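You operate a simulated robot arm through the tools that you are given. There is no shell and no other tool.

You run a simulated robot arm. Do the job below in one go: nothing can be reset, and whatever is moved stays where it is left.

## Task
Check slide 46 in the viewer and file it as the screen says.
Fine: camera arm over it, viewer on, focus till SHARP, save once; PASS goes in the green tray, HOLD in the red; arm aside and viewer off. Where these are worked on the way, their far stop is far enough and under half their travel is too little: camera arm.

The check looks at the end state, three seconds after you hand in, the way a careful person would. Anything else that was tipped, shoved, dropped, spilled or broken makes it a failure.

## Robot
A 7-joint arm with a two-finger parallel gripper, fixed in place. Base frame: the origin is at the foot of the arm, x ahead of it, y to its left, z up; the work surface is at about z = 850. Lengths are in mm, angles in rad, forces in N, time in s.
Its first joint turns from -2.897 to 2.897 rad. Payload 4.4 kg.
Tool frame: the origin (TCP) lies between the finger pads and is the grasp point; the fingertips stand 23 mm ahead of it; z points along the fingers, y is the line along which they close. The gripper opens to 94 mm. The fingers are 38 mm wide and 10 mm thick; the gripper's body (54 by 96 mm) begins 39 mm behind the TCP.
Orientation is told as [roll, pitch, yaw] about the base's x, y, z axes, in that order, counted from this pose: with the fingers straight down and closing along the base's y, the tool's x points along the base's -x, its y along +y and its z along -z.

## Interface
- The arm moves only by the tool servo_tool. Its argument "steps" is a list of rows, each an object (a shift or turn left out is 0, a gripper value left out holds the last) with "translation": the shift along the tool's x, y, z in mm, a list of three; "delta_rot": the turn, a rotation vector about the tool's x, y, z in degrees, a list of three; "jaw": the gripper command, from -1 (shut) to 1 (fully open), values between in proportion. In form: [{"translation": [x, y, z], "delta_rot": [ax, ay, az], "jaw": jaw}, ...]. A call has 1 to 20 rows; each row shifts and turns the commanded pose from where the row before left it, along the tool's axes as they then stand. Rows are played at 5 a second. More than 50 mm and 0.15 rad between two rows, or a gripper value outside its range, and nothing of the call is played. A pose out of reach is approached as far as the arm can. The call stops where the force on the tool passes 90 N (or 10 N more than at its start, if that is more) or the arm is blocked; 0.2 s more then pass. Each finger travels about 72 mm/s and halts on what it meets, pressing with about 24 N; the grip force reading is that of the motor and also rises with nothing between the fingers. The clock runs only during rows and for 0.2 s after the last one: add rows that do not move to give the fingers time. The reply holds the time, the measured pose of the TCP, the force on the tool along the base axes, the opening and the grip force, in the units named above and with some noise, with the torque about the TCP (base axes, N m) and any sound that the robot's microphone picked up.
- Cameras (640 x 400 px; columns grow to the right, rows downward): "scene" is fixed at [218.7, 500.4, 1620.5]; the picture's right is [-0.59, -0.81, 0.00], its down [-0.58, 0.43, -0.69] and it looks along [0.56, -0.41, -0.72] (base axes); focal length 333 px, centre (320, 200). "wrist" rides on the gripper at [86, 16, -74] in the tool frame; the picture's right is [-0.18, 0.98, 0.00], its down [-0.58, -0.11, -0.81] and it looks along [-0.79, -0.15, 0.59] (tool axes); focal length 243 px, centre (320, 200). There is no depth. A picture from a camera that has moved, and an enlarged one, comes with that camera's place and axes in the base frame and with its lens.
- camera(camera): a new picture of that camera. The clock stands still meanwhile.
- enlarge(camera, box): a new picture of the part [left, top, right, bottom] of that camera's present view, enlarged. The clock stands still meanwhile.
- finish_job(): hands the job in; it is judged then, once.

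Nothing tells you positions but the pictures and the camera data. Unless the task says otherwise, let go and move clear before handing in.

The tools are called after "Request:" by a JSON object that holds its "fn" and its "kwargs". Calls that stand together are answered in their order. servo_tool: Moves the arm, as the interface text tells. Its arguments: {"type":"object","properties":{"steps":{"type":"array","items":{"type":"object","properties":{"translation":{"type":"array","items":{"type":"number"}},"delta_rot":{"type":"array","items":{"type":"number"}},"jaw":{"type":"number"}}}}},"required":["steps"]} The other tools are called the same way: camera (camera) takes a picture; enlarge (camera, box) takes an enlarged picture of a part of a camera's view; finish_job () hands the job in.

At the start:

```text
time_s: 0.0
eef_pos: [628.3, 350.3, 1341.9]
orientation: [-0.001, 0.001, 0.0]
force: [0.4, -0.1, -0.1]
moment: [0.0, -0.01, 0.01]
opening: 94.0
gripper_force: 0.0
```

scene: 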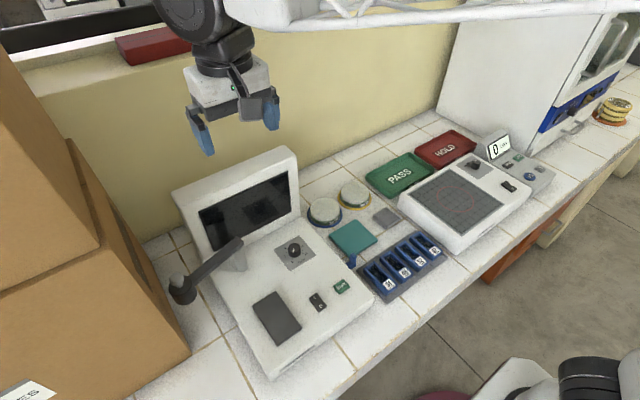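
wrist: 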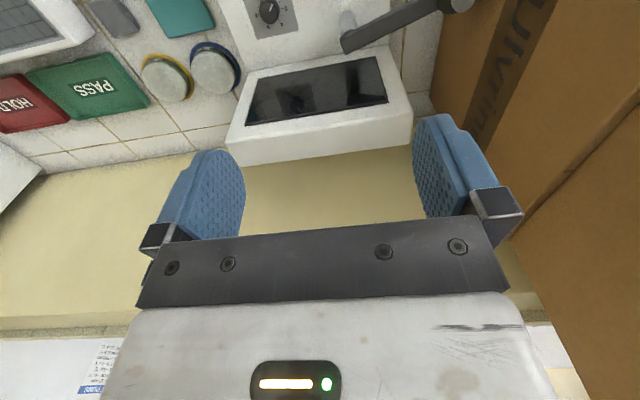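

I see a viewer (white box with screen, camera arm, knob, switch and green button), a slide rack with four slides, and green/red trays. I'll look closer before moving.

Request:
{"fn": "enlarge", "kwargs": {"camera": "scene", "box": [160, 140, 380, 380]}}

Request:
{"fn": "enlarge", "kwargs": {"camera": "scene", "box": [330, 210, 460, 310]}}

Request:
{"fn": "enlarge", "kwargs": {"camera": "scene", "box": [240, 220, 370, 330]}}

Request:
{"fn": "enlarge", "kwargs": {"camera": "scene", "box": [340, 120, 560, 260]}}

```text
1.67 times, centred on (270, 260) of scene
camera zoom: at [218.7, 500.4, 1620.5], right [-0.59, -0.81, 0.0], down [-0.58, 0.43, -0.69], along [0.56, -0.41, -0.72], focal length 555 px, centre (403, 100)
```

zoom: 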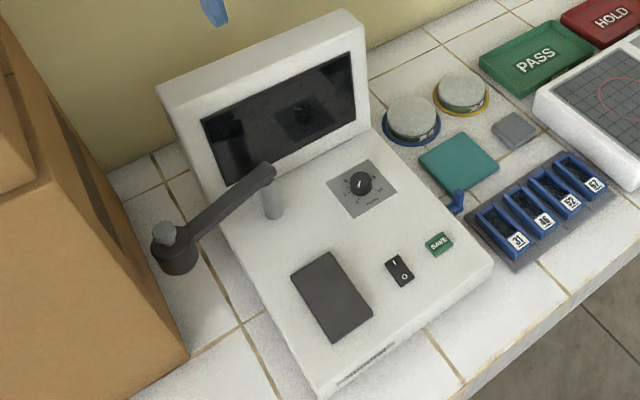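

```text
4.00 times, centred on (395, 260) of scene
camera zoom: at [218.7, 500.4, 1620.5], right [-0.59, -0.81, 0.0], down [-0.58, 0.43, -0.69], along [0.56, -0.41, -0.72], focal length 1332 px, centre (20, -40)
```

zoom: 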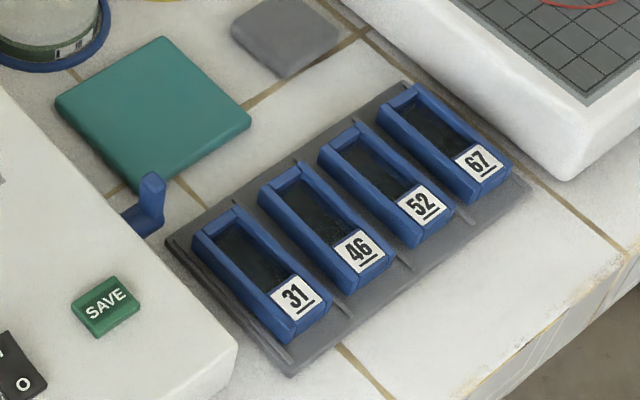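

```text
3.64 times, centred on (305, 275) of scene
camera zoom: at [218.7, 500.4, 1620.5], right [-0.59, -0.81, 0.0], down [-0.58, 0.43, -0.69], along [0.56, -0.41, -0.72], focal length 1211 px, centre (374, -73)
```

zoom: 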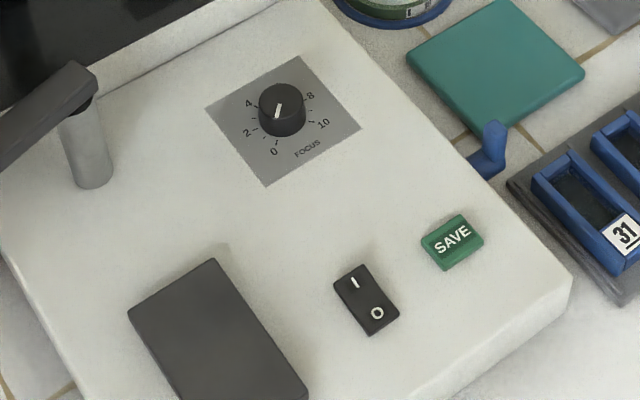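

```text
2.86 times, centred on (450, 190) of scene
camera zoom: at [218.7, 500.4, 1620.5], right [-0.59, -0.81, 0.0], down [-0.58, 0.43, -0.69], along [0.56, -0.41, -0.72], focal length 951 px, centre (-51, 229)
```

zoom: 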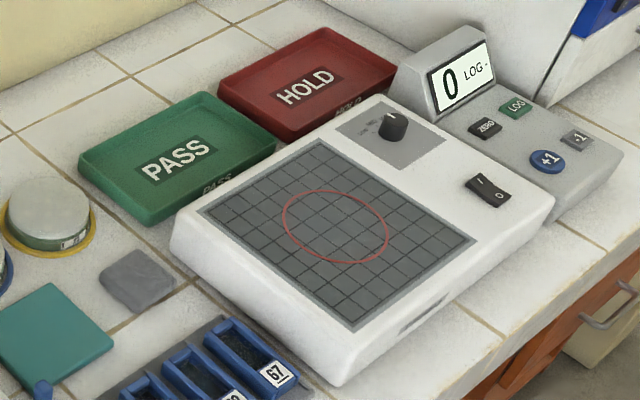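

The scene shows the viewer roughly at x 460–730, y 180–450, its stage near (538, 384), the knob near (665, 258), and the slide rack near (490, 55). A tall box stands beside the camera arm at about y > 575. I'll pull back for a closer wrist-camera view before touching anything.

Request:
{"fn": "servo_tool", "kwargs": {"steps": [{"translation": [32, -5, 22]}, {"translation": [32, -5, 22]}, {"translation": [32, -5, 22]}, {"translation": [32, -5, 22]}, {"translation": [32, -5, 22]}, {"translation": [32, -5, 22]}, {"translation": [32, -5, 22]}, {"translation": [32, -5, 22]}, {}]}}

Request:
{"fn": "camera", "kwargs": {"camera": "wrist"}}

Request:
{"fn": "camera", "kwargs": {"camera": "scene"}}

```text
time_s: 2.0
eef_pos: [370.0, 308.8, 1164.4]
orientation: [0.001, 0.001, 0.001]
force: [-0.4, -0.6, 0.3]
moment: [-0.02, 0.01, 0.0]
opening: 93.8
gripper_force: 0.1
```

```text
taken
camera wrist: at [283.5, 325.6, 1238.5], right [0.18, 0.98, 0.0], down [0.58, -0.11, 0.81], along [0.79, -0.15, -0.59], focal length 243 px, centre (320, 200)
```

wrist: 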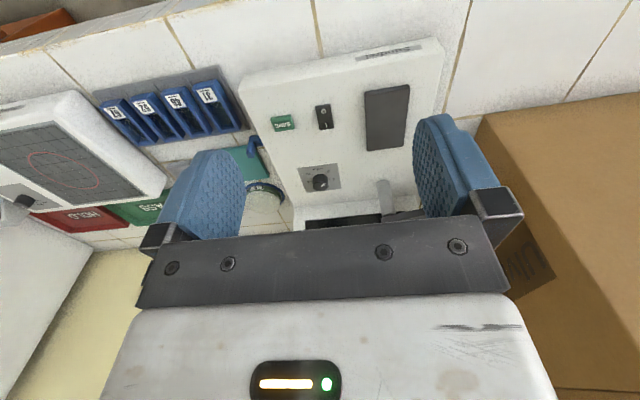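

```text
taken
```

scene: 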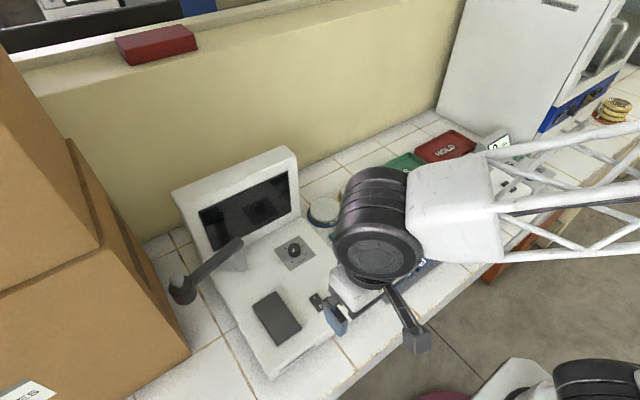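

The wrist view is clear; next I'll move over the slide rack to inspect how slide 46 sits.

Request:
{"fn": "servo_tool", "kwargs": {"steps": [{"translation": [-2.7, -41, 14]}, {"translation": [-2.7, -41, 14]}, {"translation": [-2.7, -41, 14]}, {"translation": [-2.7, -41, 14]}, {"translation": [-2.7, -41, 14]}, {"translation": [-2.7, -41, 14]}, {}]}}

Request:
{"fn": "camera", "kwargs": {"camera": "wrist"}}

Request:
{"fn": "enlarge", "kwargs": {"camera": "wrist", "box": [220, 40, 440, 180]}}

Request:
{"fn": "enlarge", "kwargs": {"camera": "scene", "box": [160, 220, 270, 320]}}

```text
time_s: 3.6
eef_pos: [387.6, 63.9, 1080.0]
orientation: [0.0, 0.0, 0.001]
force: [0.4, 0.3, 0.3]
moment: [-0.02, 0.0, -0.02]
opening: 94.0
gripper_force: 0.2
```

```text
taken
camera wrist: at [300.0, 80.2, 1154.2], right [0.18, 0.98, 0.0], down [0.58, -0.11, 0.81], along [0.79, -0.15, -0.59], focal length 243 px, centre (320, 200)
```

wrist: 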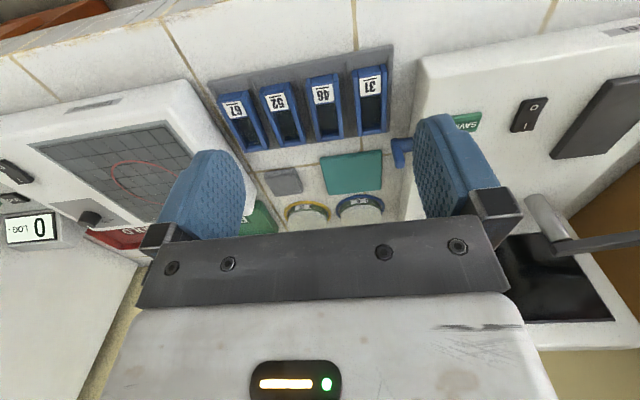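

```text
2.86 times, centred on (330, 110) of wrist
camera zoom: at [300.0, 80.2, 1154.2], right [0.18, 0.98, 0.0], down [0.58, -0.11, 0.81], along [0.79, -0.15, -0.59], focal length 693 px, centre (291, 457)
```

zoom: 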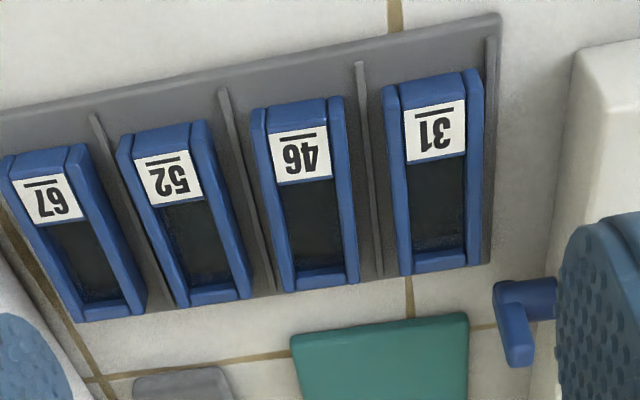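

```text
4.00 times, centred on (215, 270) of scene
camera zoom: at [218.7, 500.4, 1620.5], right [-0.59, -0.81, 0.0], down [-0.58, 0.43, -0.69], along [0.56, -0.41, -0.72], focal length 1332 px, centre (740, -80)
```

zoom: 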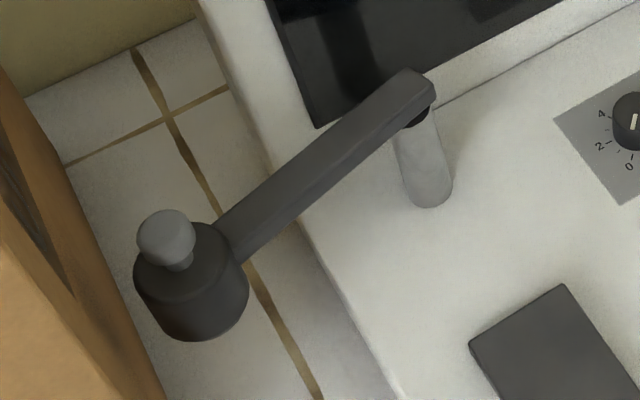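

The rack has thin ribs between the slides, and the camera head carries a grey grip knob on top. I'll hover over slide 46 at a safe height to line up the fingers visually.

Request:
{"fn": "servo_tool", "kwargs": {"steps": [{"translation": [-25, -2.2, 30]}, {"translation": [-25, -2.2, 30]}, {"translation": [-25, -2.2, 30]}, {"translation": [-25, -2.2, 30]}, {}]}}

Request:
{"fn": "camera", "kwargs": {"camera": "wrist"}}

Request:
{"fn": "enlarge", "kwargs": {"camera": "wrist", "box": [200, 0, 440, 160]}}

Request:
{"fn": "enlarge", "kwargs": {"camera": "scene", "box": [330, 200, 460, 310]}}

```text
time_s: 4.8
eef_pos: [486.4, 56.5, 961.0]
orientation: [0.001, -0.001, -0.001]
force: [-0.3, -0.5, -0.7]
moment: [-0.03, 0.01, -0.01]
opening: 94.0
gripper_force: 0.1
```

```text
taken
camera wrist: at [400.0, 72.5, 1034.5], right [0.18, 0.98, 0.0], down [0.58, -0.11, 0.81], along [0.79, -0.15, -0.59], focal length 243 px, centre (320, 200)
```

wrist: 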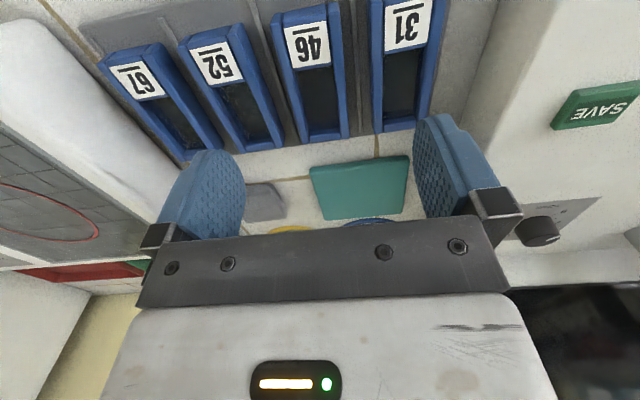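

```text
2.50 times, centred on (320, 80) of wrist
camera zoom: at [400.0, 72.5, 1034.5], right [0.18, 0.98, 0.0], down [0.58, -0.11, 0.81], along [0.79, -0.15, -0.59], focal length 606 px, centre (320, 500)
```

zoom: 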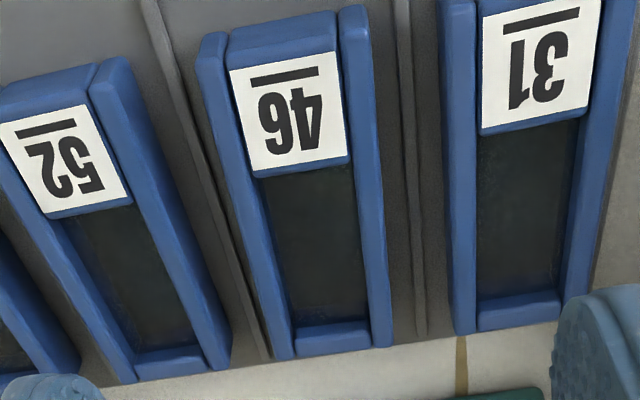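

```text
3.64 times, centred on (395, 255) of scene
camera zoom: at [218.7, 500.4, 1620.5], right [-0.59, -0.81, 0.0], down [-0.58, 0.43, -0.69], along [0.56, -0.41, -0.72], focal length 1211 px, centre (47, 0)
```

zoom: 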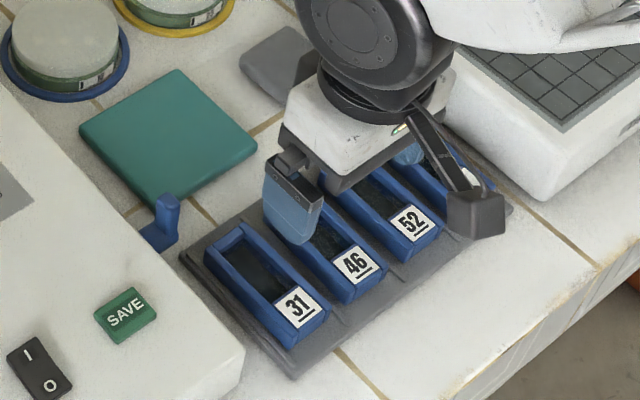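

I put slide 46 at centre (488, 54), with its top near z 875, about 42 × 90 mm and yawed about -3°. I'll align the yaw, narrow the gripper and drop a little to check the fingers against the slide.

Request:
{"fn": "servo_tool", "kwargs": {"steps": [{"translation": [-1.0, -1.0, 9], "delta_rot": [0, 0, 2.9], "jaw": 0.09}, {"translation": [0, -1.0, 9]}, {"translation": [0, 0, 9]}, {"translation": [0, 0, 9]}, {}, {}]}}

Request:
{"fn": "camera", "kwargs": {"camera": "wrist"}}

Request:
{"fn": "enlarge", "kwargs": {"camera": "wrist", "box": [200, 0, 440, 160]}}

```text
time_s: 6.2
eef_pos: [488.6, 53.5, 925.1]
orientation: [0.001, 0.0, -0.051]
force: [0.2, 0.6, 0.5]
moment: [0.01, 0.0, -0.02]
opening: 51.2
gripper_force: 0.0
```

```text
taken
camera wrist: at [401.9, 74.6, 999.1], right [0.23, 0.97, 0.0], down [0.57, -0.14, 0.81], along [0.78, -0.19, -0.59], focal length 243 px, centre (320, 200)
```

wrist: 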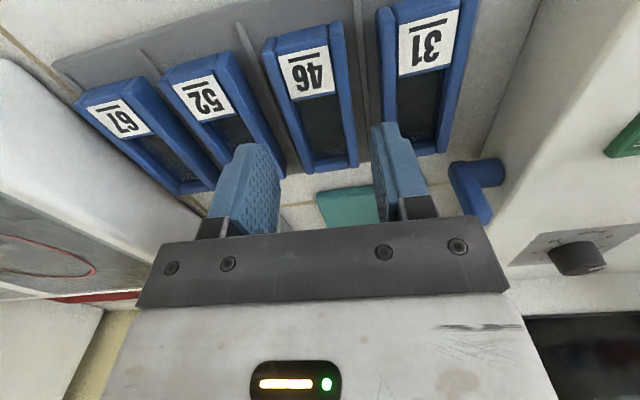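

```text
2.50 times, centred on (320, 80) of wrist
camera zoom: at [401.9, 74.6, 999.1], right [0.23, 0.97, 0.0], down [0.57, -0.14, 0.81], along [0.78, -0.19, -0.59], focal length 606 px, centre (320, 500)
```

zoom: 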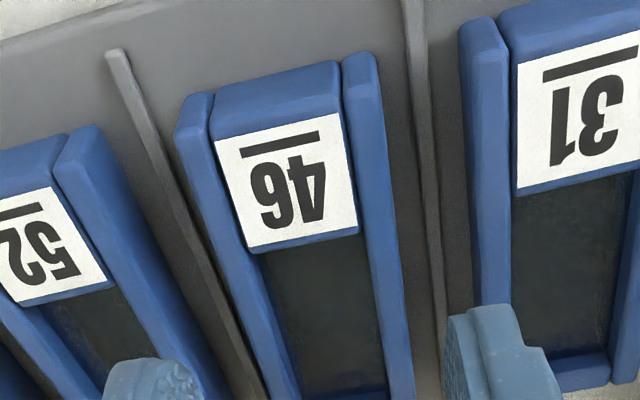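

Finger and slide alignment looks within about 1 mm. I'll narrow to 46 mm and go down in small guarded steps, so the fingertips stay clear of the neighbouring slides.

Request:
{"fn": "servo_tool", "kwargs": {"steps": [{"translation": [0, 0.3, 0], "jaw": -0.021}, {"translation": [0, 0, 10]}, {"translation": [0, 0, 10]}, {"translation": [0, 0, 8]}, {}]}}

Request:
{"fn": "camera", "kwargs": {"camera": "wrist"}}

Request:
{"fn": "enlarge", "kwargs": {"camera": "wrist", "box": [200, 0, 440, 160]}}

Request:
{"fn": "enlarge", "kwargs": {"camera": "scene", "box": [350, 210, 440, 300]}}

```text
time_s: 7.4
eef_pos: [488.8, 54.6, 897.0]
orientation: [0.0, -0.001, -0.049]
force: [0.7, 0.4, 0.9]
moment: [0.02, 0.03, 0.04]
opening: 46.1
gripper_force: 0.0
```

```text
taken
camera wrist: at [402.0, 74.6, 970.9], right [0.23, 0.97, 0.0], down [0.57, -0.14, 0.81], along [0.78, -0.19, -0.59], focal length 243 px, centre (320, 200)
```

wrist: 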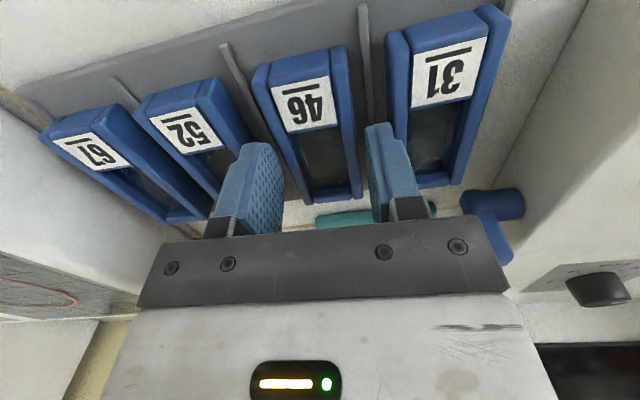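

```text
2.50 times, centred on (320, 80) of wrist
camera zoom: at [402.0, 74.6, 970.9], right [0.23, 0.97, 0.0], down [0.57, -0.14, 0.81], along [0.78, -0.19, -0.59], focal length 606 px, centre (320, 500)
```

zoom: 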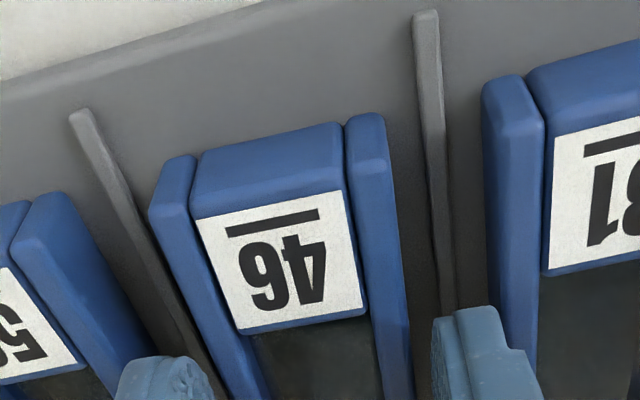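

```text
4.44 times, centred on (395, 255) of scene
camera zoom: at [218.7, 500.4, 1620.5], right [-0.59, -0.81, 0.0], down [-0.58, 0.43, -0.69], along [0.56, -0.41, -0.72], focal length 1480 px, centre (-13, -44)
```

zoom: 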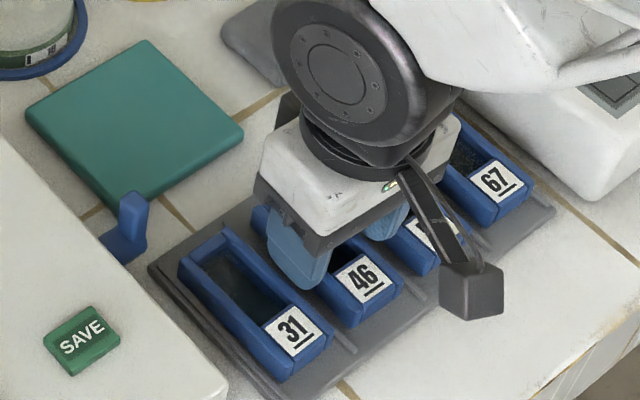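

Alignment still looks good at tip height ~874. I'll shift half a millimetre and creep down.

Request:
{"fn": "servo_tool", "kwargs": {"steps": [{"translation": [0, -0.7, 0]}, {"translation": [0, 0, 4]}, {"translation": [0, 0, 3]}, {}]}}

Request:
{"fn": "enlarge", "kwargs": {"camera": "wrist", "box": [200, 30, 440, 190]}}

```text
time_s: 8.4
eef_pos: [488.1, 52.8, 889.7]
orientation: [0.001, 0.0, -0.051]
force: [-0.5, 0.4, 0.2]
moment: [-0.01, 0.01, 0.0]
opening: 45.8
gripper_force: 0.1
```

```text
2.50 times, centred on (320, 110) of wrist
camera zoom: at [401.8, 73.7, 964.1], right [0.23, 0.97, 0.0], down [0.58, -0.14, 0.81], along [0.78, -0.19, -0.59], focal length 606 px, centre (320, 425)
```

zoom: 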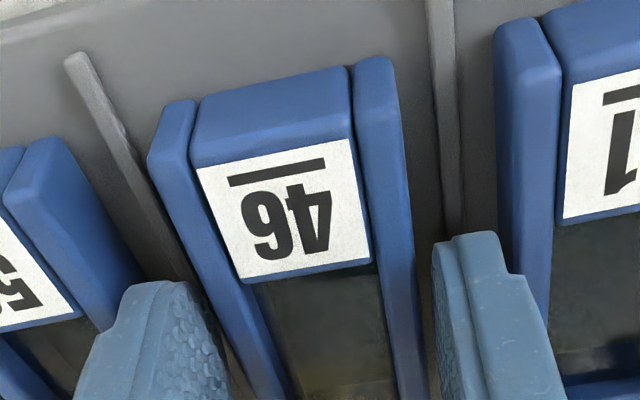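

No contact yet at tip ~867. A few more millimetres down, then grip.

Request:
{"fn": "servo_tool", "kwargs": {"steps": [{"translation": [0, 0.3, 2]}, {"translation": [0, 0, 2]}, {}]}}

Request:
{"fn": "enlarge", "kwargs": {"camera": "wrist", "box": [200, 30, 440, 190]}}

```text
time_s: 9.2
eef_pos: [488.7, 53.9, 886.3]
orientation: [-0.001, 0.0, -0.05]
force: [0.5, 0.5, 0.4]
moment: [-0.02, 0.01, -0.01]
opening: 46.0
gripper_force: 0.1
```

```text
2.50 times, centred on (320, 110) of wrist
camera zoom: at [401.7, 74.0, 960.1], right [0.23, 0.97, 0.0], down [0.58, -0.14, 0.81], along [0.78, -0.19, -0.59], focal length 606 px, centre (320, 425)
```

zoom: 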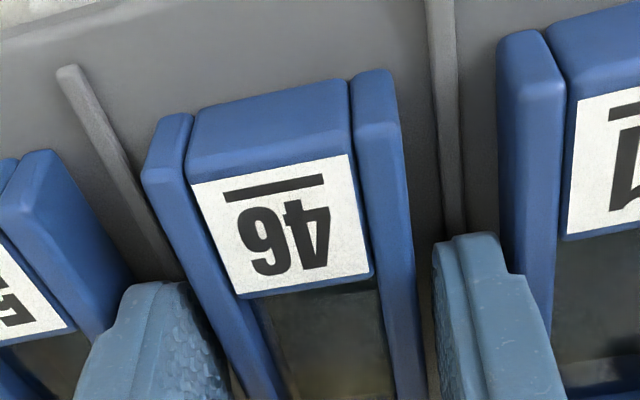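

Fingertips are at z ~863 on both sides of the slide, with no contact force. Closing on it now.

Request:
{"fn": "servo_tool", "kwargs": {"steps": [{"jaw": -0.12}, {"jaw": -0.2}, {"jaw": -0.4}, {}, {}]}}

Request:
{"fn": "enlarge", "kwargs": {"camera": "wrist", "box": [200, 30, 440, 190]}}

```text
time_s: 10.4
eef_pos: [488.5, 54.8, 887.3]
orientation: [0.001, 0.003, -0.051]
force: [0.0, -0.3, -0.2]
moment: [0.01, 0.0, 0.03]
opening: 39.0
gripper_force: 24.3
```

```text
2.50 times, centred on (320, 110) of wrist
camera zoom: at [401.7, 74.0, 960.2], right [0.23, 0.97, 0.0], down [0.58, -0.14, 0.81], along [0.78, -0.19, -0.59], focal length 606 px, centre (320, 425)
```

zoom: 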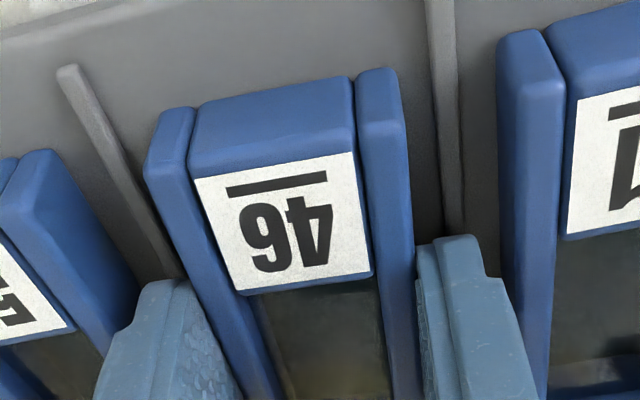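

Slide gripped (opening 39 mm, 24 N). Lifting it straight up and checking it.

Request:
{"fn": "servo_tool", "kwargs": {"steps": [{"translation": [0, 0, -6], "jaw": -0.5}, {"translation": [0, 0, -10]}, {"translation": [0, 0, -20]}, {"translation": [0, 0, -25]}, {"translation": [0, 0, -30]}, {"translation": [0, 0, -30]}, {}]}}

Request:
{"fn": "camera", "kwargs": {"camera": "wrist"}}

Request:
{"fn": "enlarge", "kwargs": {"camera": "scene", "box": [330, 160, 460, 310]}}

```text
time_s: 12.0
eef_pos: [487.3, 52.8, 1007.6]
orientation: [-0.001, -0.001, -0.051]
force: [0.2, 0.8, -0.4]
moment: [0.0, 0.03, 0.01]
opening: 38.8
gripper_force: 23.9
```

```text
taken
camera wrist: at [401.6, 73.6, 1081.5], right [0.23, 0.97, 0.0], down [0.58, -0.14, 0.81], along [0.78, -0.19, -0.59], focal length 243 px, centre (320, 200)
```

wrist: 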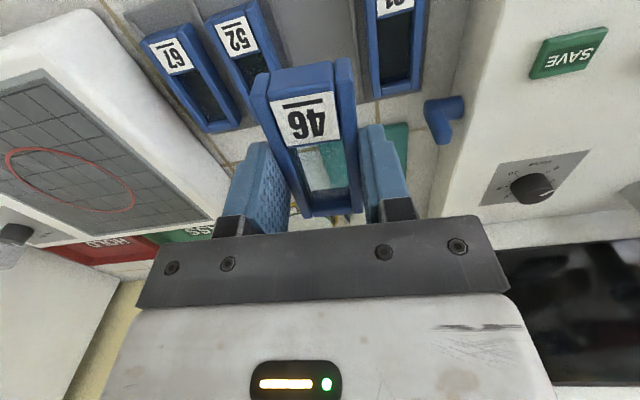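

```text
2.67 times, centred on (395, 235) of scene
camera zoom: at [218.7, 500.4, 1620.5], right [-0.59, -0.81, 0.0], down [-0.58, 0.43, -0.69], along [0.56, -0.41, -0.72], focal length 888 px, centre (120, 107)
```

zoom: 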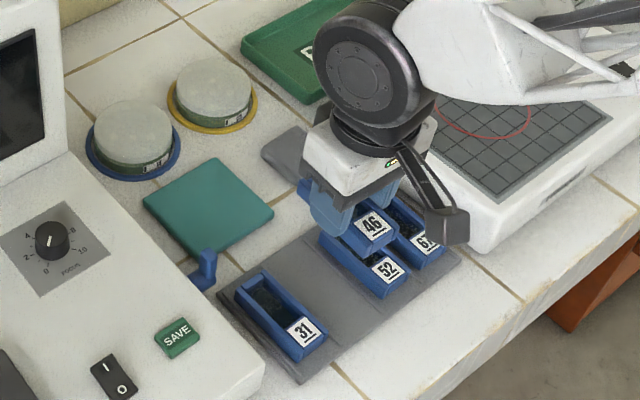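

Slide 46 is out cleanly and the others are undisturbed. I'll carry it toward the viewer, stopping short to get a good look at the stage.

Request:
{"fn": "servo_tool", "kwargs": {"steps": [{"translation": [11.5, 40.6, -6]}, {"translation": [11.5, 40.6, -6]}, {"translation": [11.5, 40.6, -6]}, {"translation": [11.5, 40.6, -6]}, {"translation": [11.5, 40.6, -6]}, {"translation": [11.5, 40.6, -6]}, {}]}}

Request:
{"fn": "camera", "kwargs": {"camera": "wrist"}}

Request:
{"fn": "enlarge", "kwargs": {"camera": "wrist", "box": [340, 20, 580, 180]}}

Request:
{"fn": "camera", "kwargs": {"camera": "scene"}}

```text
time_s: 13.6
eef_pos: [431.0, 299.2, 1044.3]
orientation: [0.0, -0.001, -0.052]
force: [0.3, -0.7, -0.6]
moment: [-0.02, -0.01, -0.02]
opening: 39.2
gripper_force: 23.9
```

```text
taken
camera wrist: at [344.8, 320.5, 1118.0], right [0.23, 0.97, 0.0], down [0.58, -0.14, 0.81], along [0.78, -0.19, -0.59], focal length 243 px, centre (320, 200)
```

wrist: 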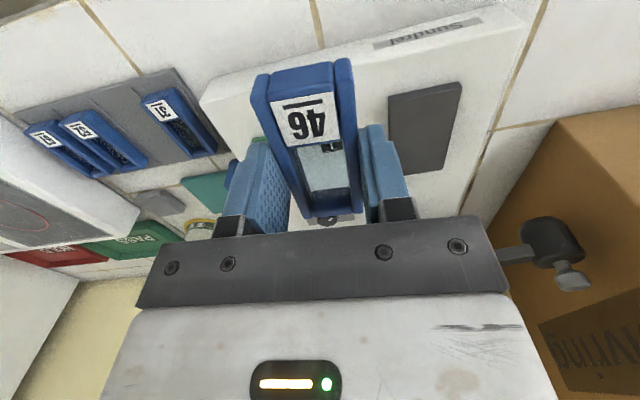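

```text
2.50 times, centred on (460, 100) of wrist
camera zoom: at [344.8, 320.5, 1118.0], right [0.23, 0.97, 0.0], down [0.58, -0.14, 0.81], along [0.78, -0.19, -0.59], focal length 606 px, centre (-30, 450)
```

zoom: 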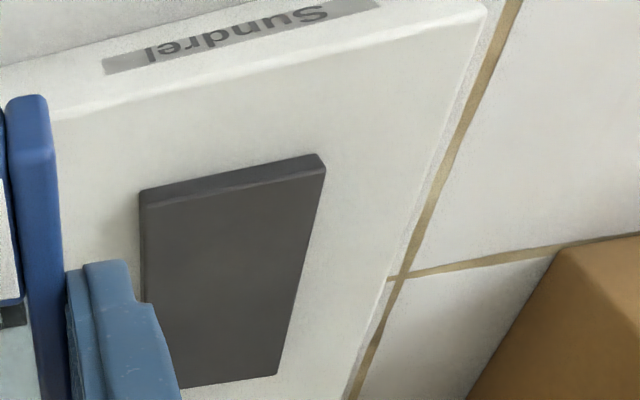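

```text
taken
```

scene: 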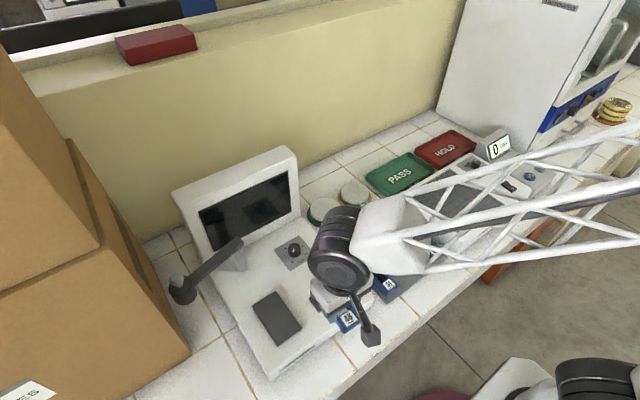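

The stage is a raised dark block about 110 × 65 mm, centred near (540, 386) and square to the base axes. I'll square the slide up, move over the stage and check before lowering.

Request:
{"fn": "servo_tool", "kwargs": {"steps": [{"delta_rot": [0, 0, -2.9]}, {"translation": [-27.2, 21.7, 10]}, {"translation": [-27.2, 21.7, 10]}, {"translation": [-27.2, 21.7, 20]}, {"translation": [-27.2, 21.7, 20]}, {}]}}

Request:
{"fn": "camera", "kwargs": {"camera": "wrist"}}

Request:
{"fn": "enlarge", "kwargs": {"camera": "wrist", "box": [200, 0, 440, 160]}}

Request:
{"fn": "enlarge", "kwargs": {"camera": "scene", "box": [160, 180, 380, 380]}}

```text
time_s: 15.0
eef_pos: [539.8, 386.9, 984.1]
orientation: [-0.001, 0.001, 0.001]
force: [-0.1, 0.3, -0.3]
moment: [-0.01, 0.02, -0.01]
opening: 38.8
gripper_force: 24.0
```

```text
taken
camera wrist: at [453.1, 403.2, 1057.4], right [0.18, 0.98, 0.0], down [0.58, -0.11, 0.81], along [0.79, -0.15, -0.59], focal length 243 px, centre (320, 200)
```

wrist: 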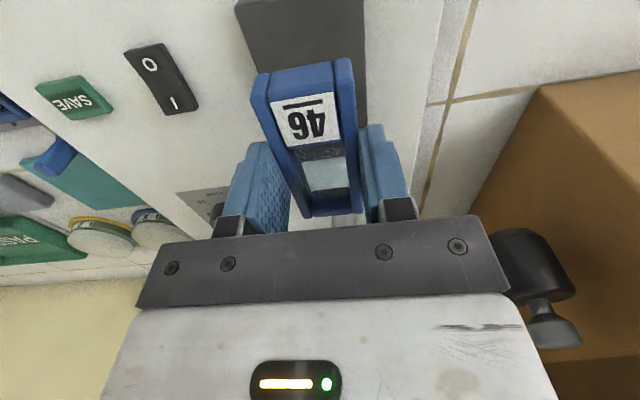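

```text
2.50 times, centred on (320, 80) of wrist
camera zoom: at [453.1, 403.2, 1057.4], right [0.18, 0.98, 0.0], down [0.58, -0.11, 0.81], along [0.79, -0.15, -0.59], focal length 606 px, centre (320, 500)
```

zoom: 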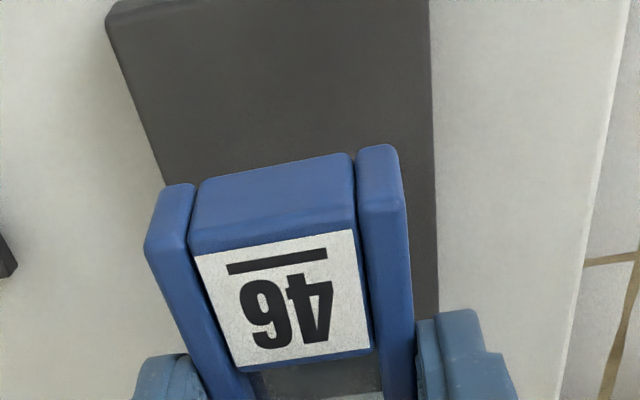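

```text
2.00 times, centred on (270, 280) of scene
camera zoom: at [218.7, 500.4, 1620.5], right [-0.59, -0.81, 0.0], down [-0.58, 0.43, -0.69], along [0.56, -0.41, -0.72], focal length 666 px, centre (420, 40)
```

zoom: 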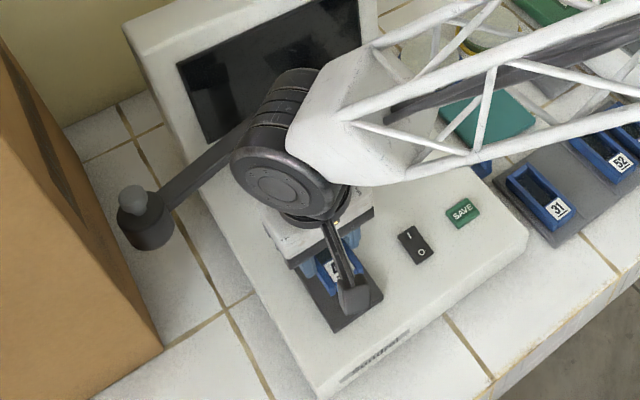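

I need a ~2 mm correction to centre on the stage, then I'll lower in small steps watching for contact.

Request:
{"fn": "servo_tool", "kwargs": {"steps": [{"translation": [-1.5, -1.9, 10]}, {"translation": [0, 0, 10]}, {"translation": [0, 0, 8]}, {"translation": [0, 0, 5]}, {}]}}

Request:
{"fn": "enlarge", "kwargs": {"camera": "wrist", "box": [200, 0, 440, 160]}}

Request:
{"fn": "enlarge", "kwargs": {"camera": "scene", "box": [230, 260, 330, 360]}}

```text
time_s: 16.2
eef_pos: [541.1, 384.5, 951.0]
orientation: [0.001, -0.001, 0.001]
force: [-2.1, 0.2, -1.5]
moment: [0.01, 0.04, 0.02]
opening: 39.2
gripper_force: 24.3
```

```text
2.50 times, centred on (320, 80) of wrist
camera zoom: at [454.3, 401.1, 1024.3], right [0.18, 0.98, 0.0], down [0.58, -0.11, 0.81], along [0.79, -0.15, -0.59], focal length 606 px, centre (320, 500)
```

zoom: 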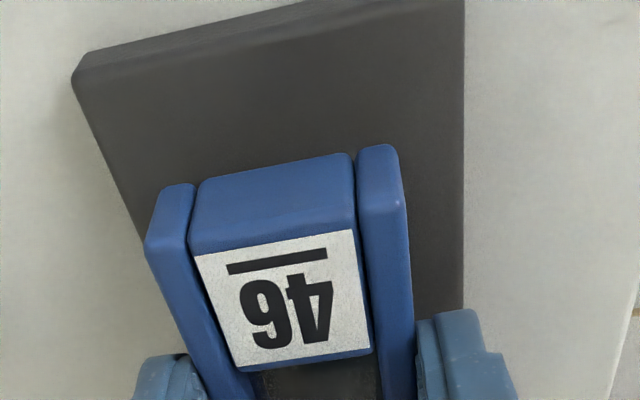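

```text
4.00 times, centred on (280, 310) of scene
camera zoom: at [218.7, 500.4, 1620.5], right [-0.59, -0.81, 0.0], down [-0.58, 0.43, -0.69], along [0.56, -0.41, -0.72], focal length 1332 px, centre (480, -240)
```

zoom: 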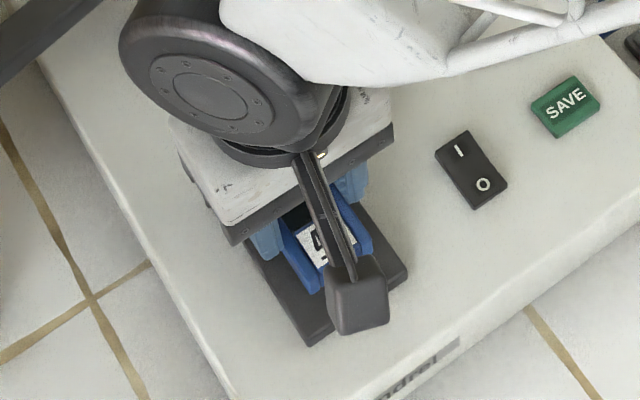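

Centred well over the stage. Lowering gently to feel contact.

Request:
{"fn": "servo_tool", "kwargs": {"steps": [{"translation": [0, 0, 2]}, {"translation": [0, 0, 2]}, {"translation": [0, 0, 2]}, {}]}}

```text
time_s: 17.2
eef_pos: [541.5, 385.9, 944.2]
orientation: [0.0, 0.001, 0.002]
force: [-1.8, -0.2, -1.8]
moment: [0.03, 0.04, 0.0]
opening: 39.0
gripper_force: 24.2
```

Request:
{"fn": "servo_tool", "kwargs": {"steps": [{"translation": [0, 0, 1.5]}, {"translation": [0, 0, 1.5]}, {}]}}

Request:
{"fn": "enlarge", "kwargs": {"camera": "scene", "box": [230, 260, 330, 360]}}

Request:
{"fn": "enlarge", "kwargs": {"camera": "wrist", "box": [200, 0, 440, 160]}}

```text
time_s: 18.0
eef_pos: [541.3, 385.0, 941.8]
orientation: [0.001, 0.001, -0.001]
force: [-1.4, -0.1, -1.0]
moment: [0.03, 0.06, 0.01]
opening: 39.0
gripper_force: 24.5
```

```text
4.00 times, centred on (280, 310) of scene
camera zoom: at [218.7, 500.4, 1620.5], right [-0.59, -0.81, 0.0], down [-0.58, 0.43, -0.69], along [0.56, -0.41, -0.72], focal length 1332 px, centre (480, -240)
```

zoom: 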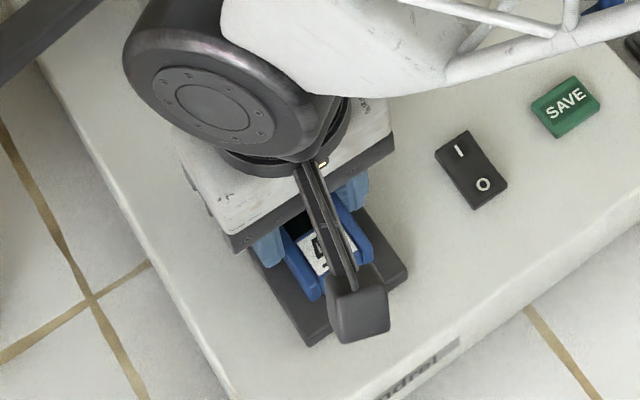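

```text
2.50 times, centred on (320, 80) of wrist
camera zoom: at [454.4, 401.4, 1015.3], right [0.18, 0.98, 0.0], down [0.58, -0.11, 0.81], along [0.79, -0.15, -0.59], focal length 606 px, centre (320, 500)
```

zoom: 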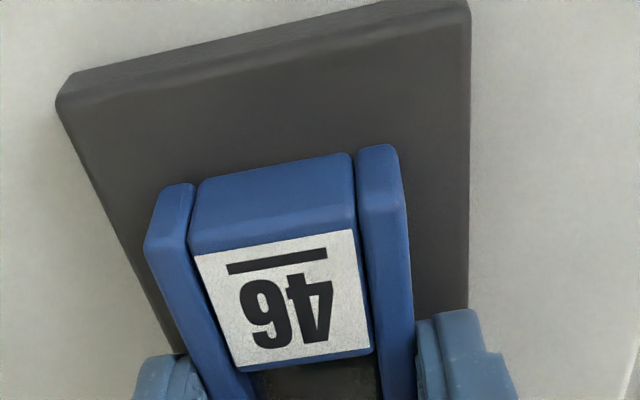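

Request:
{"fn": "servo_tool", "kwargs": {"steps": [{"translation": [0, 0, 1.5]}, {"translation": [0, 0, 1.5]}, {}]}}

Request:
{"fn": "servo_tool", "kwargs": {"steps": [{"translation": [0, 0, 1.5]}, {}]}}

```text
time_s: 18.8
eef_pos: [542.4, 386.1, 939.7]
orientation: [0.002, -0.002, -0.001]
force: [-3.7, -2.5, 26.7]
moment: [-0.09, 0.05, 0.02]
opening: 39.0
gripper_force: 23.9
```

```text
time_s: 19.4
eef_pos: [540.5, 385.4, 938.4]
orientation: [0.0, -0.001, -0.002]
force: [5.6, 3.5, 26.1]
moment: [0.1, -0.13, 0.01]
opening: 39.0
gripper_force: 23.7
```

Contact at TCP z ≈ 939 (26 N), so the slide is on the stage. I'll ease the pressure, open the fingers and lift away.

Request:
{"fn": "servo_tool", "kwargs": {"steps": [{"translation": [0, 0, -1.5]}, {}]}}

Request:
{"fn": "servo_tool", "kwargs": {"steps": [{"jaw": -0.12}, {"jaw": 0.0}, {"jaw": 0.1}, {"translation": [0, 0, -5]}, {"translation": [0, 0, -20]}, {"translation": [0, 0, -30]}, {"translation": [0, 0, -30]}, {}]}}

Request:
{"fn": "camera", "kwargs": {"camera": "wrist"}}

Request:
{"fn": "enlarge", "kwargs": {"camera": "wrist", "box": [200, 0, 440, 160]}}

```text
time_s: 20.0
eef_pos: [541.4, 385.3, 937.7]
orientation: [-0.003, 0.0, -0.001]
force: [-0.9, 1.3, 6.3]
moment: [0.07, -0.29, 0.05]
opening: 39.0
gripper_force: 23.9
```

```text
time_s: 21.8
eef_pos: [541.4, 383.5, 1023.1]
orientation: [-0.001, -0.001, 0.001]
force: [-0.4, -0.3, 0.0]
moment: [-0.02, 0.0, -0.03]
opening: 51.5
gripper_force: 0.0
```

```text
taken
camera wrist: at [454.3, 400.7, 1096.9], right [0.18, 0.98, 0.0], down [0.58, -0.11, 0.81], along [0.79, -0.15, -0.59], focal length 243 px, centre (320, 200)
```

wrist: 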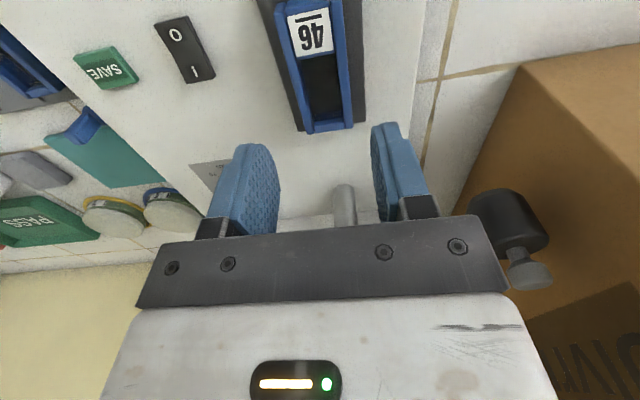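

```text
2.50 times, centred on (320, 80) of wrist
camera zoom: at [454.3, 400.7, 1096.9], right [0.18, 0.98, 0.0], down [0.58, -0.11, 0.81], along [0.79, -0.15, -0.59], focal length 606 px, centre (320, 500)
```

zoom: 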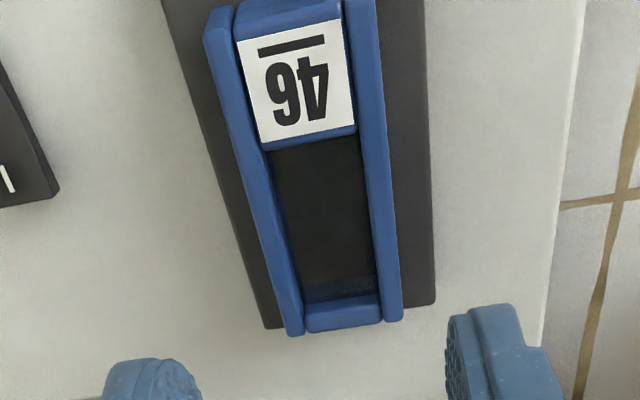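

Slide 46 is set centrally on the stage. The camera arm pivots at about (702, 388), with its bar near z 995 and the head by the box. I'll raise, turn the hand about 100° so it stays clear of the box, then push the bar from behind with closed fingers.

Request:
{"fn": "servo_tool", "kwargs": {"steps": [{"translation": [0, 0, -8], "delta_rot": [0, 0, -8.5], "jaw": 0.0}, {"translation": [0, 0, -8], "delta_rot": [0, 0, -8.5], "jaw": -1}, {"translation": [0, 0, -8], "delta_rot": [0, 0, -8.5]}, {"translation": [0, 0, -8], "delta_rot": [0, 0, -8.5]}, {"translation": [0, 0, -8], "delta_rot": [0, 0, -8.5]}, {"translation": [0, 0, -8], "delta_rot": [0, 0, -8.5]}, {"translation": [0, 0, -8], "delta_rot": [0, 0, -8.5]}, {"translation": [0, 0, -8], "delta_rot": [0, 0, -8.5]}, {"translation": [0, 0, -8], "delta_rot": [0, 0, -8.5]}, {"translation": [0, 0, -8], "delta_rot": [0, 0, -8.5]}, {"translation": [0, 0, -8], "delta_rot": [0, 0, -8.5]}, {"translation": [0, 0, -8], "delta_rot": [0, 0, -8.5]}, {}]}}

Request:
{"fn": "camera", "kwargs": {"camera": "wrist"}}

Request:
{"fn": "camera", "kwargs": {"camera": "scene"}}

```text
time_s: 24.6
eef_pos: [541.8, 385.5, 1120.3]
orientation: [0.001, 0.0, 1.782]
force: [-0.4, 0.0, -0.1]
moment: [0.02, 0.02, -0.03]
opening: 0.2
gripper_force: 24.3
```

```text
taken
camera wrist: at [543.4, 297.3, 1193.9], right [-1.0, -0.03, 0.0], down [-0.02, 0.59, 0.81], along [-0.02, 0.81, -0.59], focal length 243 px, centre (320, 200)
```

wrist: 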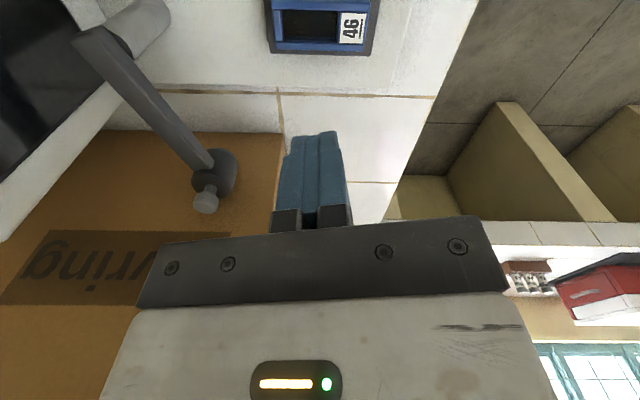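

```text
taken
```

scene: 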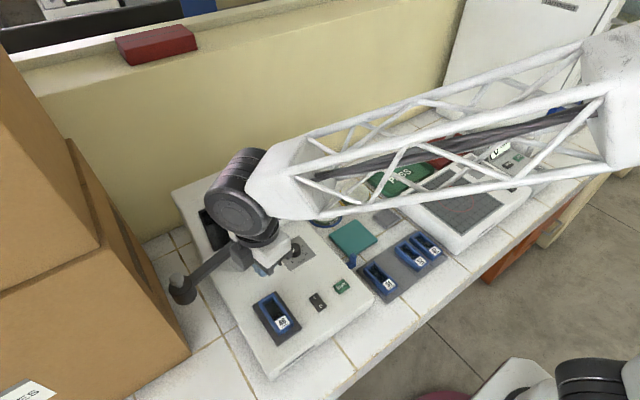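

The wrist camera now sees the camera arm clearly: pivot ≈ (704, 384), knob ≈ (669, 528). I'll move high to a spot just behind the bar's midpoint and check before lowering.

Request:
{"fn": "servo_tool", "kwargs": {"steps": [{"translation": [-11, -36.7, 0]}, {"translation": [-11, -36.7, 0]}, {"translation": [-11, -36.7, 0]}, {"translation": [-11, -36.7, 0]}, {"translation": [-11, -36.7, 0]}, {}]}}

Request:
{"fn": "camera", "kwargs": {"camera": "wrist"}}

Request:
{"fn": "camera", "kwargs": {"camera": "scene"}}

Request:
{"fn": "enlarge", "kwargs": {"camera": "scene", "box": [150, 150, 300, 320]}}

```text
time_s: 26.0
eef_pos: [708.8, 476.0, 1119.7]
orientation: [0.0, 0.001, 1.781]
force: [0.3, 0.5, 0.2]
moment: [-0.03, -0.01, 0.01]
opening: 0.0
gripper_force: 23.5
```

```text
taken
camera wrist: at [711.1, 388.9, 1193.2], right [-1.0, -0.02, 0.0], down [-0.01, 0.59, 0.81], along [-0.02, 0.81, -0.59], focal length 243 px, centre (320, 200)
```

wrist: 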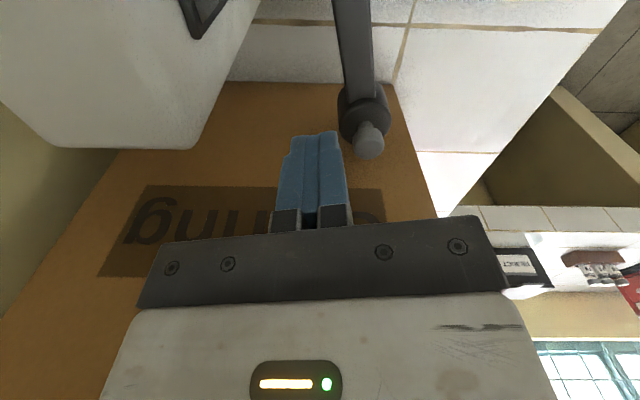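

```text
taken
```

scene: 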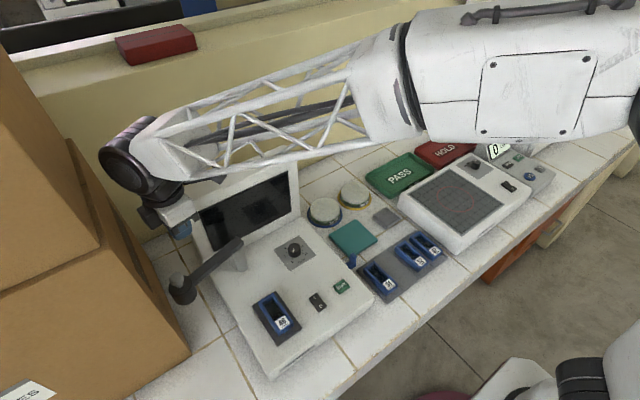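

```text
2.35 times, centred on (225, 235) of scene
camera zoom: at [218.7, 500.4, 1620.5], right [-0.59, -0.81, 0.0], down [-0.58, 0.43, -0.69], along [0.56, -0.41, -0.72], focal length 784 px, centre (544, 118)
```

zoom: 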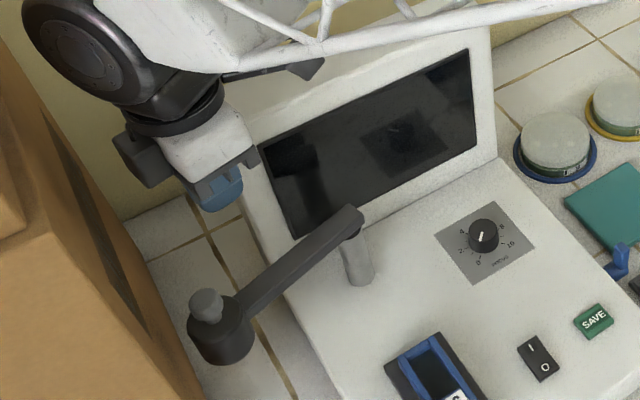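

The closed fingers are about 5 mm behind the bar and clear of the knob, monitor and box. Lowering beside the bar in stages.

Request:
{"fn": "servo_tool", "kwargs": {"steps": [{"translation": [0, 0, 25]}, {"translation": [0, 0, 25]}, {"translation": [0, 0, 25]}, {}]}}

Request:
{"fn": "camera", "kwargs": {"camera": "wrist"}}

Request:
{"fn": "enlarge", "kwargs": {"camera": "scene", "box": [150, 150, 300, 320]}}

```text
time_s: 27.0
eef_pos: [710.9, 477.2, 1043.2]
orientation: [0.0, 0.001, 1.779]
force: [-2.9, 10.4, -1.8]
moment: [-0.33, -0.03, 0.46]
opening: 0.1
gripper_force: 23.8
```

```text
taken
camera wrist: at [711.4, 389.1, 1118.1], right [-1.0, -0.02, 0.0], down [-0.01, 0.59, 0.81], along [-0.02, 0.81, -0.59], focal length 243 px, centre (320, 200)
```

wrist: 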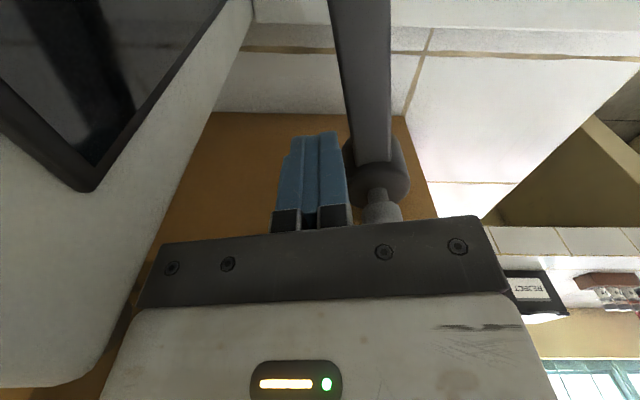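

```text
2.35 times, centred on (225, 235) of scene
camera zoom: at [218.7, 500.4, 1620.5], right [-0.59, -0.81, 0.0], down [-0.58, 0.43, -0.69], along [0.56, -0.41, -0.72], focal length 784 px, centre (544, 118)
```

zoom: 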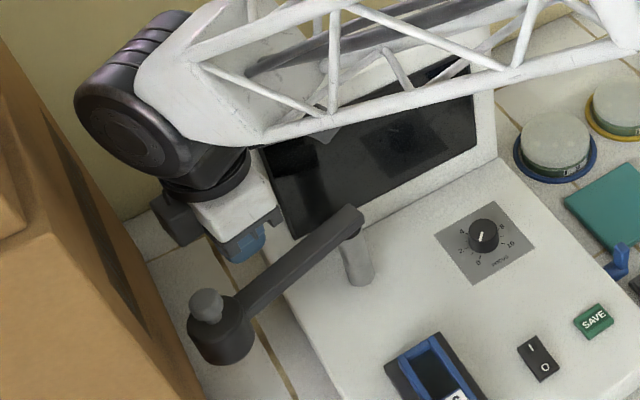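

A sideways force of about 10 N tells me the gripper body is brushing the monitor's left edge. I'll back off at once, straight up, and use a different approach.

Request:
{"fn": "servo_tool", "kwargs": {"steps": [{"translation": [-2.0, -0.4, -2]}, {"translation": [0, 0, -20]}, {"translation": [0, 0, -25]}, {"translation": [0, 0, -30]}, {}]}}

Request:
{"fn": "camera", "kwargs": {"camera": "scene"}}

Request:
{"fn": "enlarge", "kwargs": {"camera": "scene", "box": [160, 140, 380, 380]}}

```text
time_s: 28.2
eef_pos: [710.0, 479.2, 1122.1]
orientation: [0.0, 0.0, 1.78]
force: [0.2, -0.4, 0.5]
moment: [-0.01, 0.0, 0.02]
opening: 0.0
gripper_force: 24.1
```

```text
taken
```

scene: 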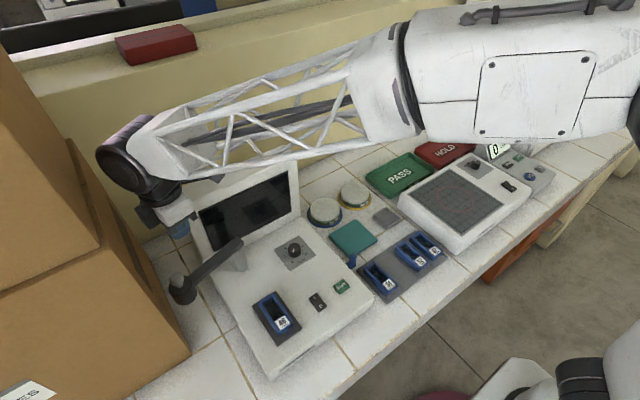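

```text
1.67 times, centred on (270, 260) of scene
camera zoom: at [218.7, 500.4, 1620.5], right [-0.59, -0.81, 0.0], down [-0.58, 0.43, -0.69], along [0.56, -0.41, -0.72], focal length 555 px, centre (403, 100)
```

zoom: 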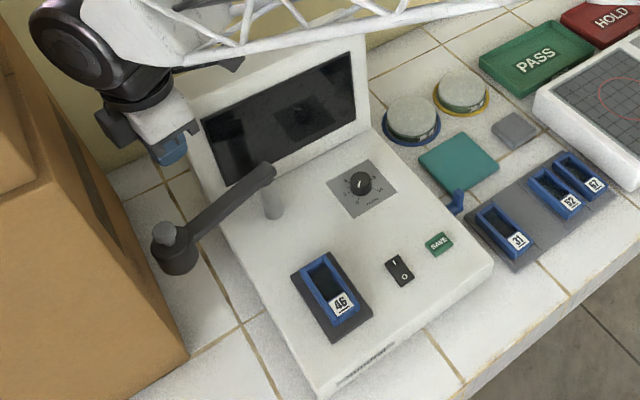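

The viewer hasn't shifted. The monitor's front face is at x ≈ 759, so I'll instead straddle the bar with open fingers centred on it, which keeps the body well away from the monitor.

Request:
{"fn": "servo_tool", "kwargs": {"steps": [{"translation": [3.4, 15, 0], "jaw": 0.7}, {"translation": [3.5, 14.7, 0]}, {}, {}]}}

Request:
{"fn": "camera", "kwargs": {"camera": "wrist"}}

```text
time_s: 29.2
eef_pos: [682.7, 465.9, 1121.3]
orientation: [0.0, 0.0, 1.78]
force: [0.1, 0.0, -1.0]
moment: [0.02, -0.01, 0.02]
opening: 79.8
gripper_force: 0.1
```

```text
taken
camera wrist: at [684.0, 378.1, 1195.8], right [-1.0, -0.02, 0.0], down [-0.01, 0.59, 0.81], along [-0.02, 0.81, -0.59], focal length 243 px, centre (320, 200)
```

wrist: 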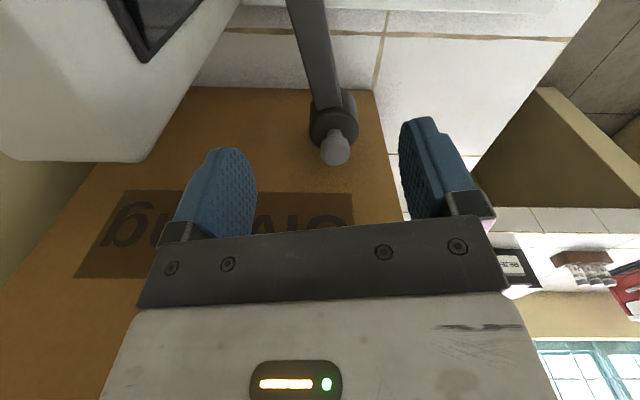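

The bar now sits centred between the open fingers. Lowering in two stages, checking force.

Request:
{"fn": "servo_tool", "kwargs": {"steps": [{"translation": [0, -1, 25]}, {"translation": [0, -1, 25]}, {"translation": [0, 0, 25]}, {}]}}

Request:
{"fn": "camera", "kwargs": {"camera": "wrist"}}

```text
time_s: 30.2
eef_pos: [683.8, 467.8, 1047.0]
orientation: [0.0, 0.0, 1.781]
force: [0.3, 0.4, 0.9]
moment: [-0.01, -0.02, -0.03]
opening: 79.9
gripper_force: 0.1
```

```text
taken
camera wrist: at [685.9, 378.6, 1120.3], right [-1.0, -0.02, 0.0], down [-0.01, 0.59, 0.81], along [-0.02, 0.81, -0.59], focal length 243 px, centre (320, 200)
```

wrist: 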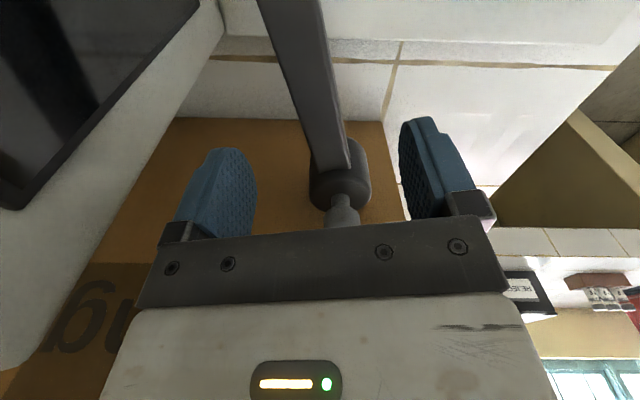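

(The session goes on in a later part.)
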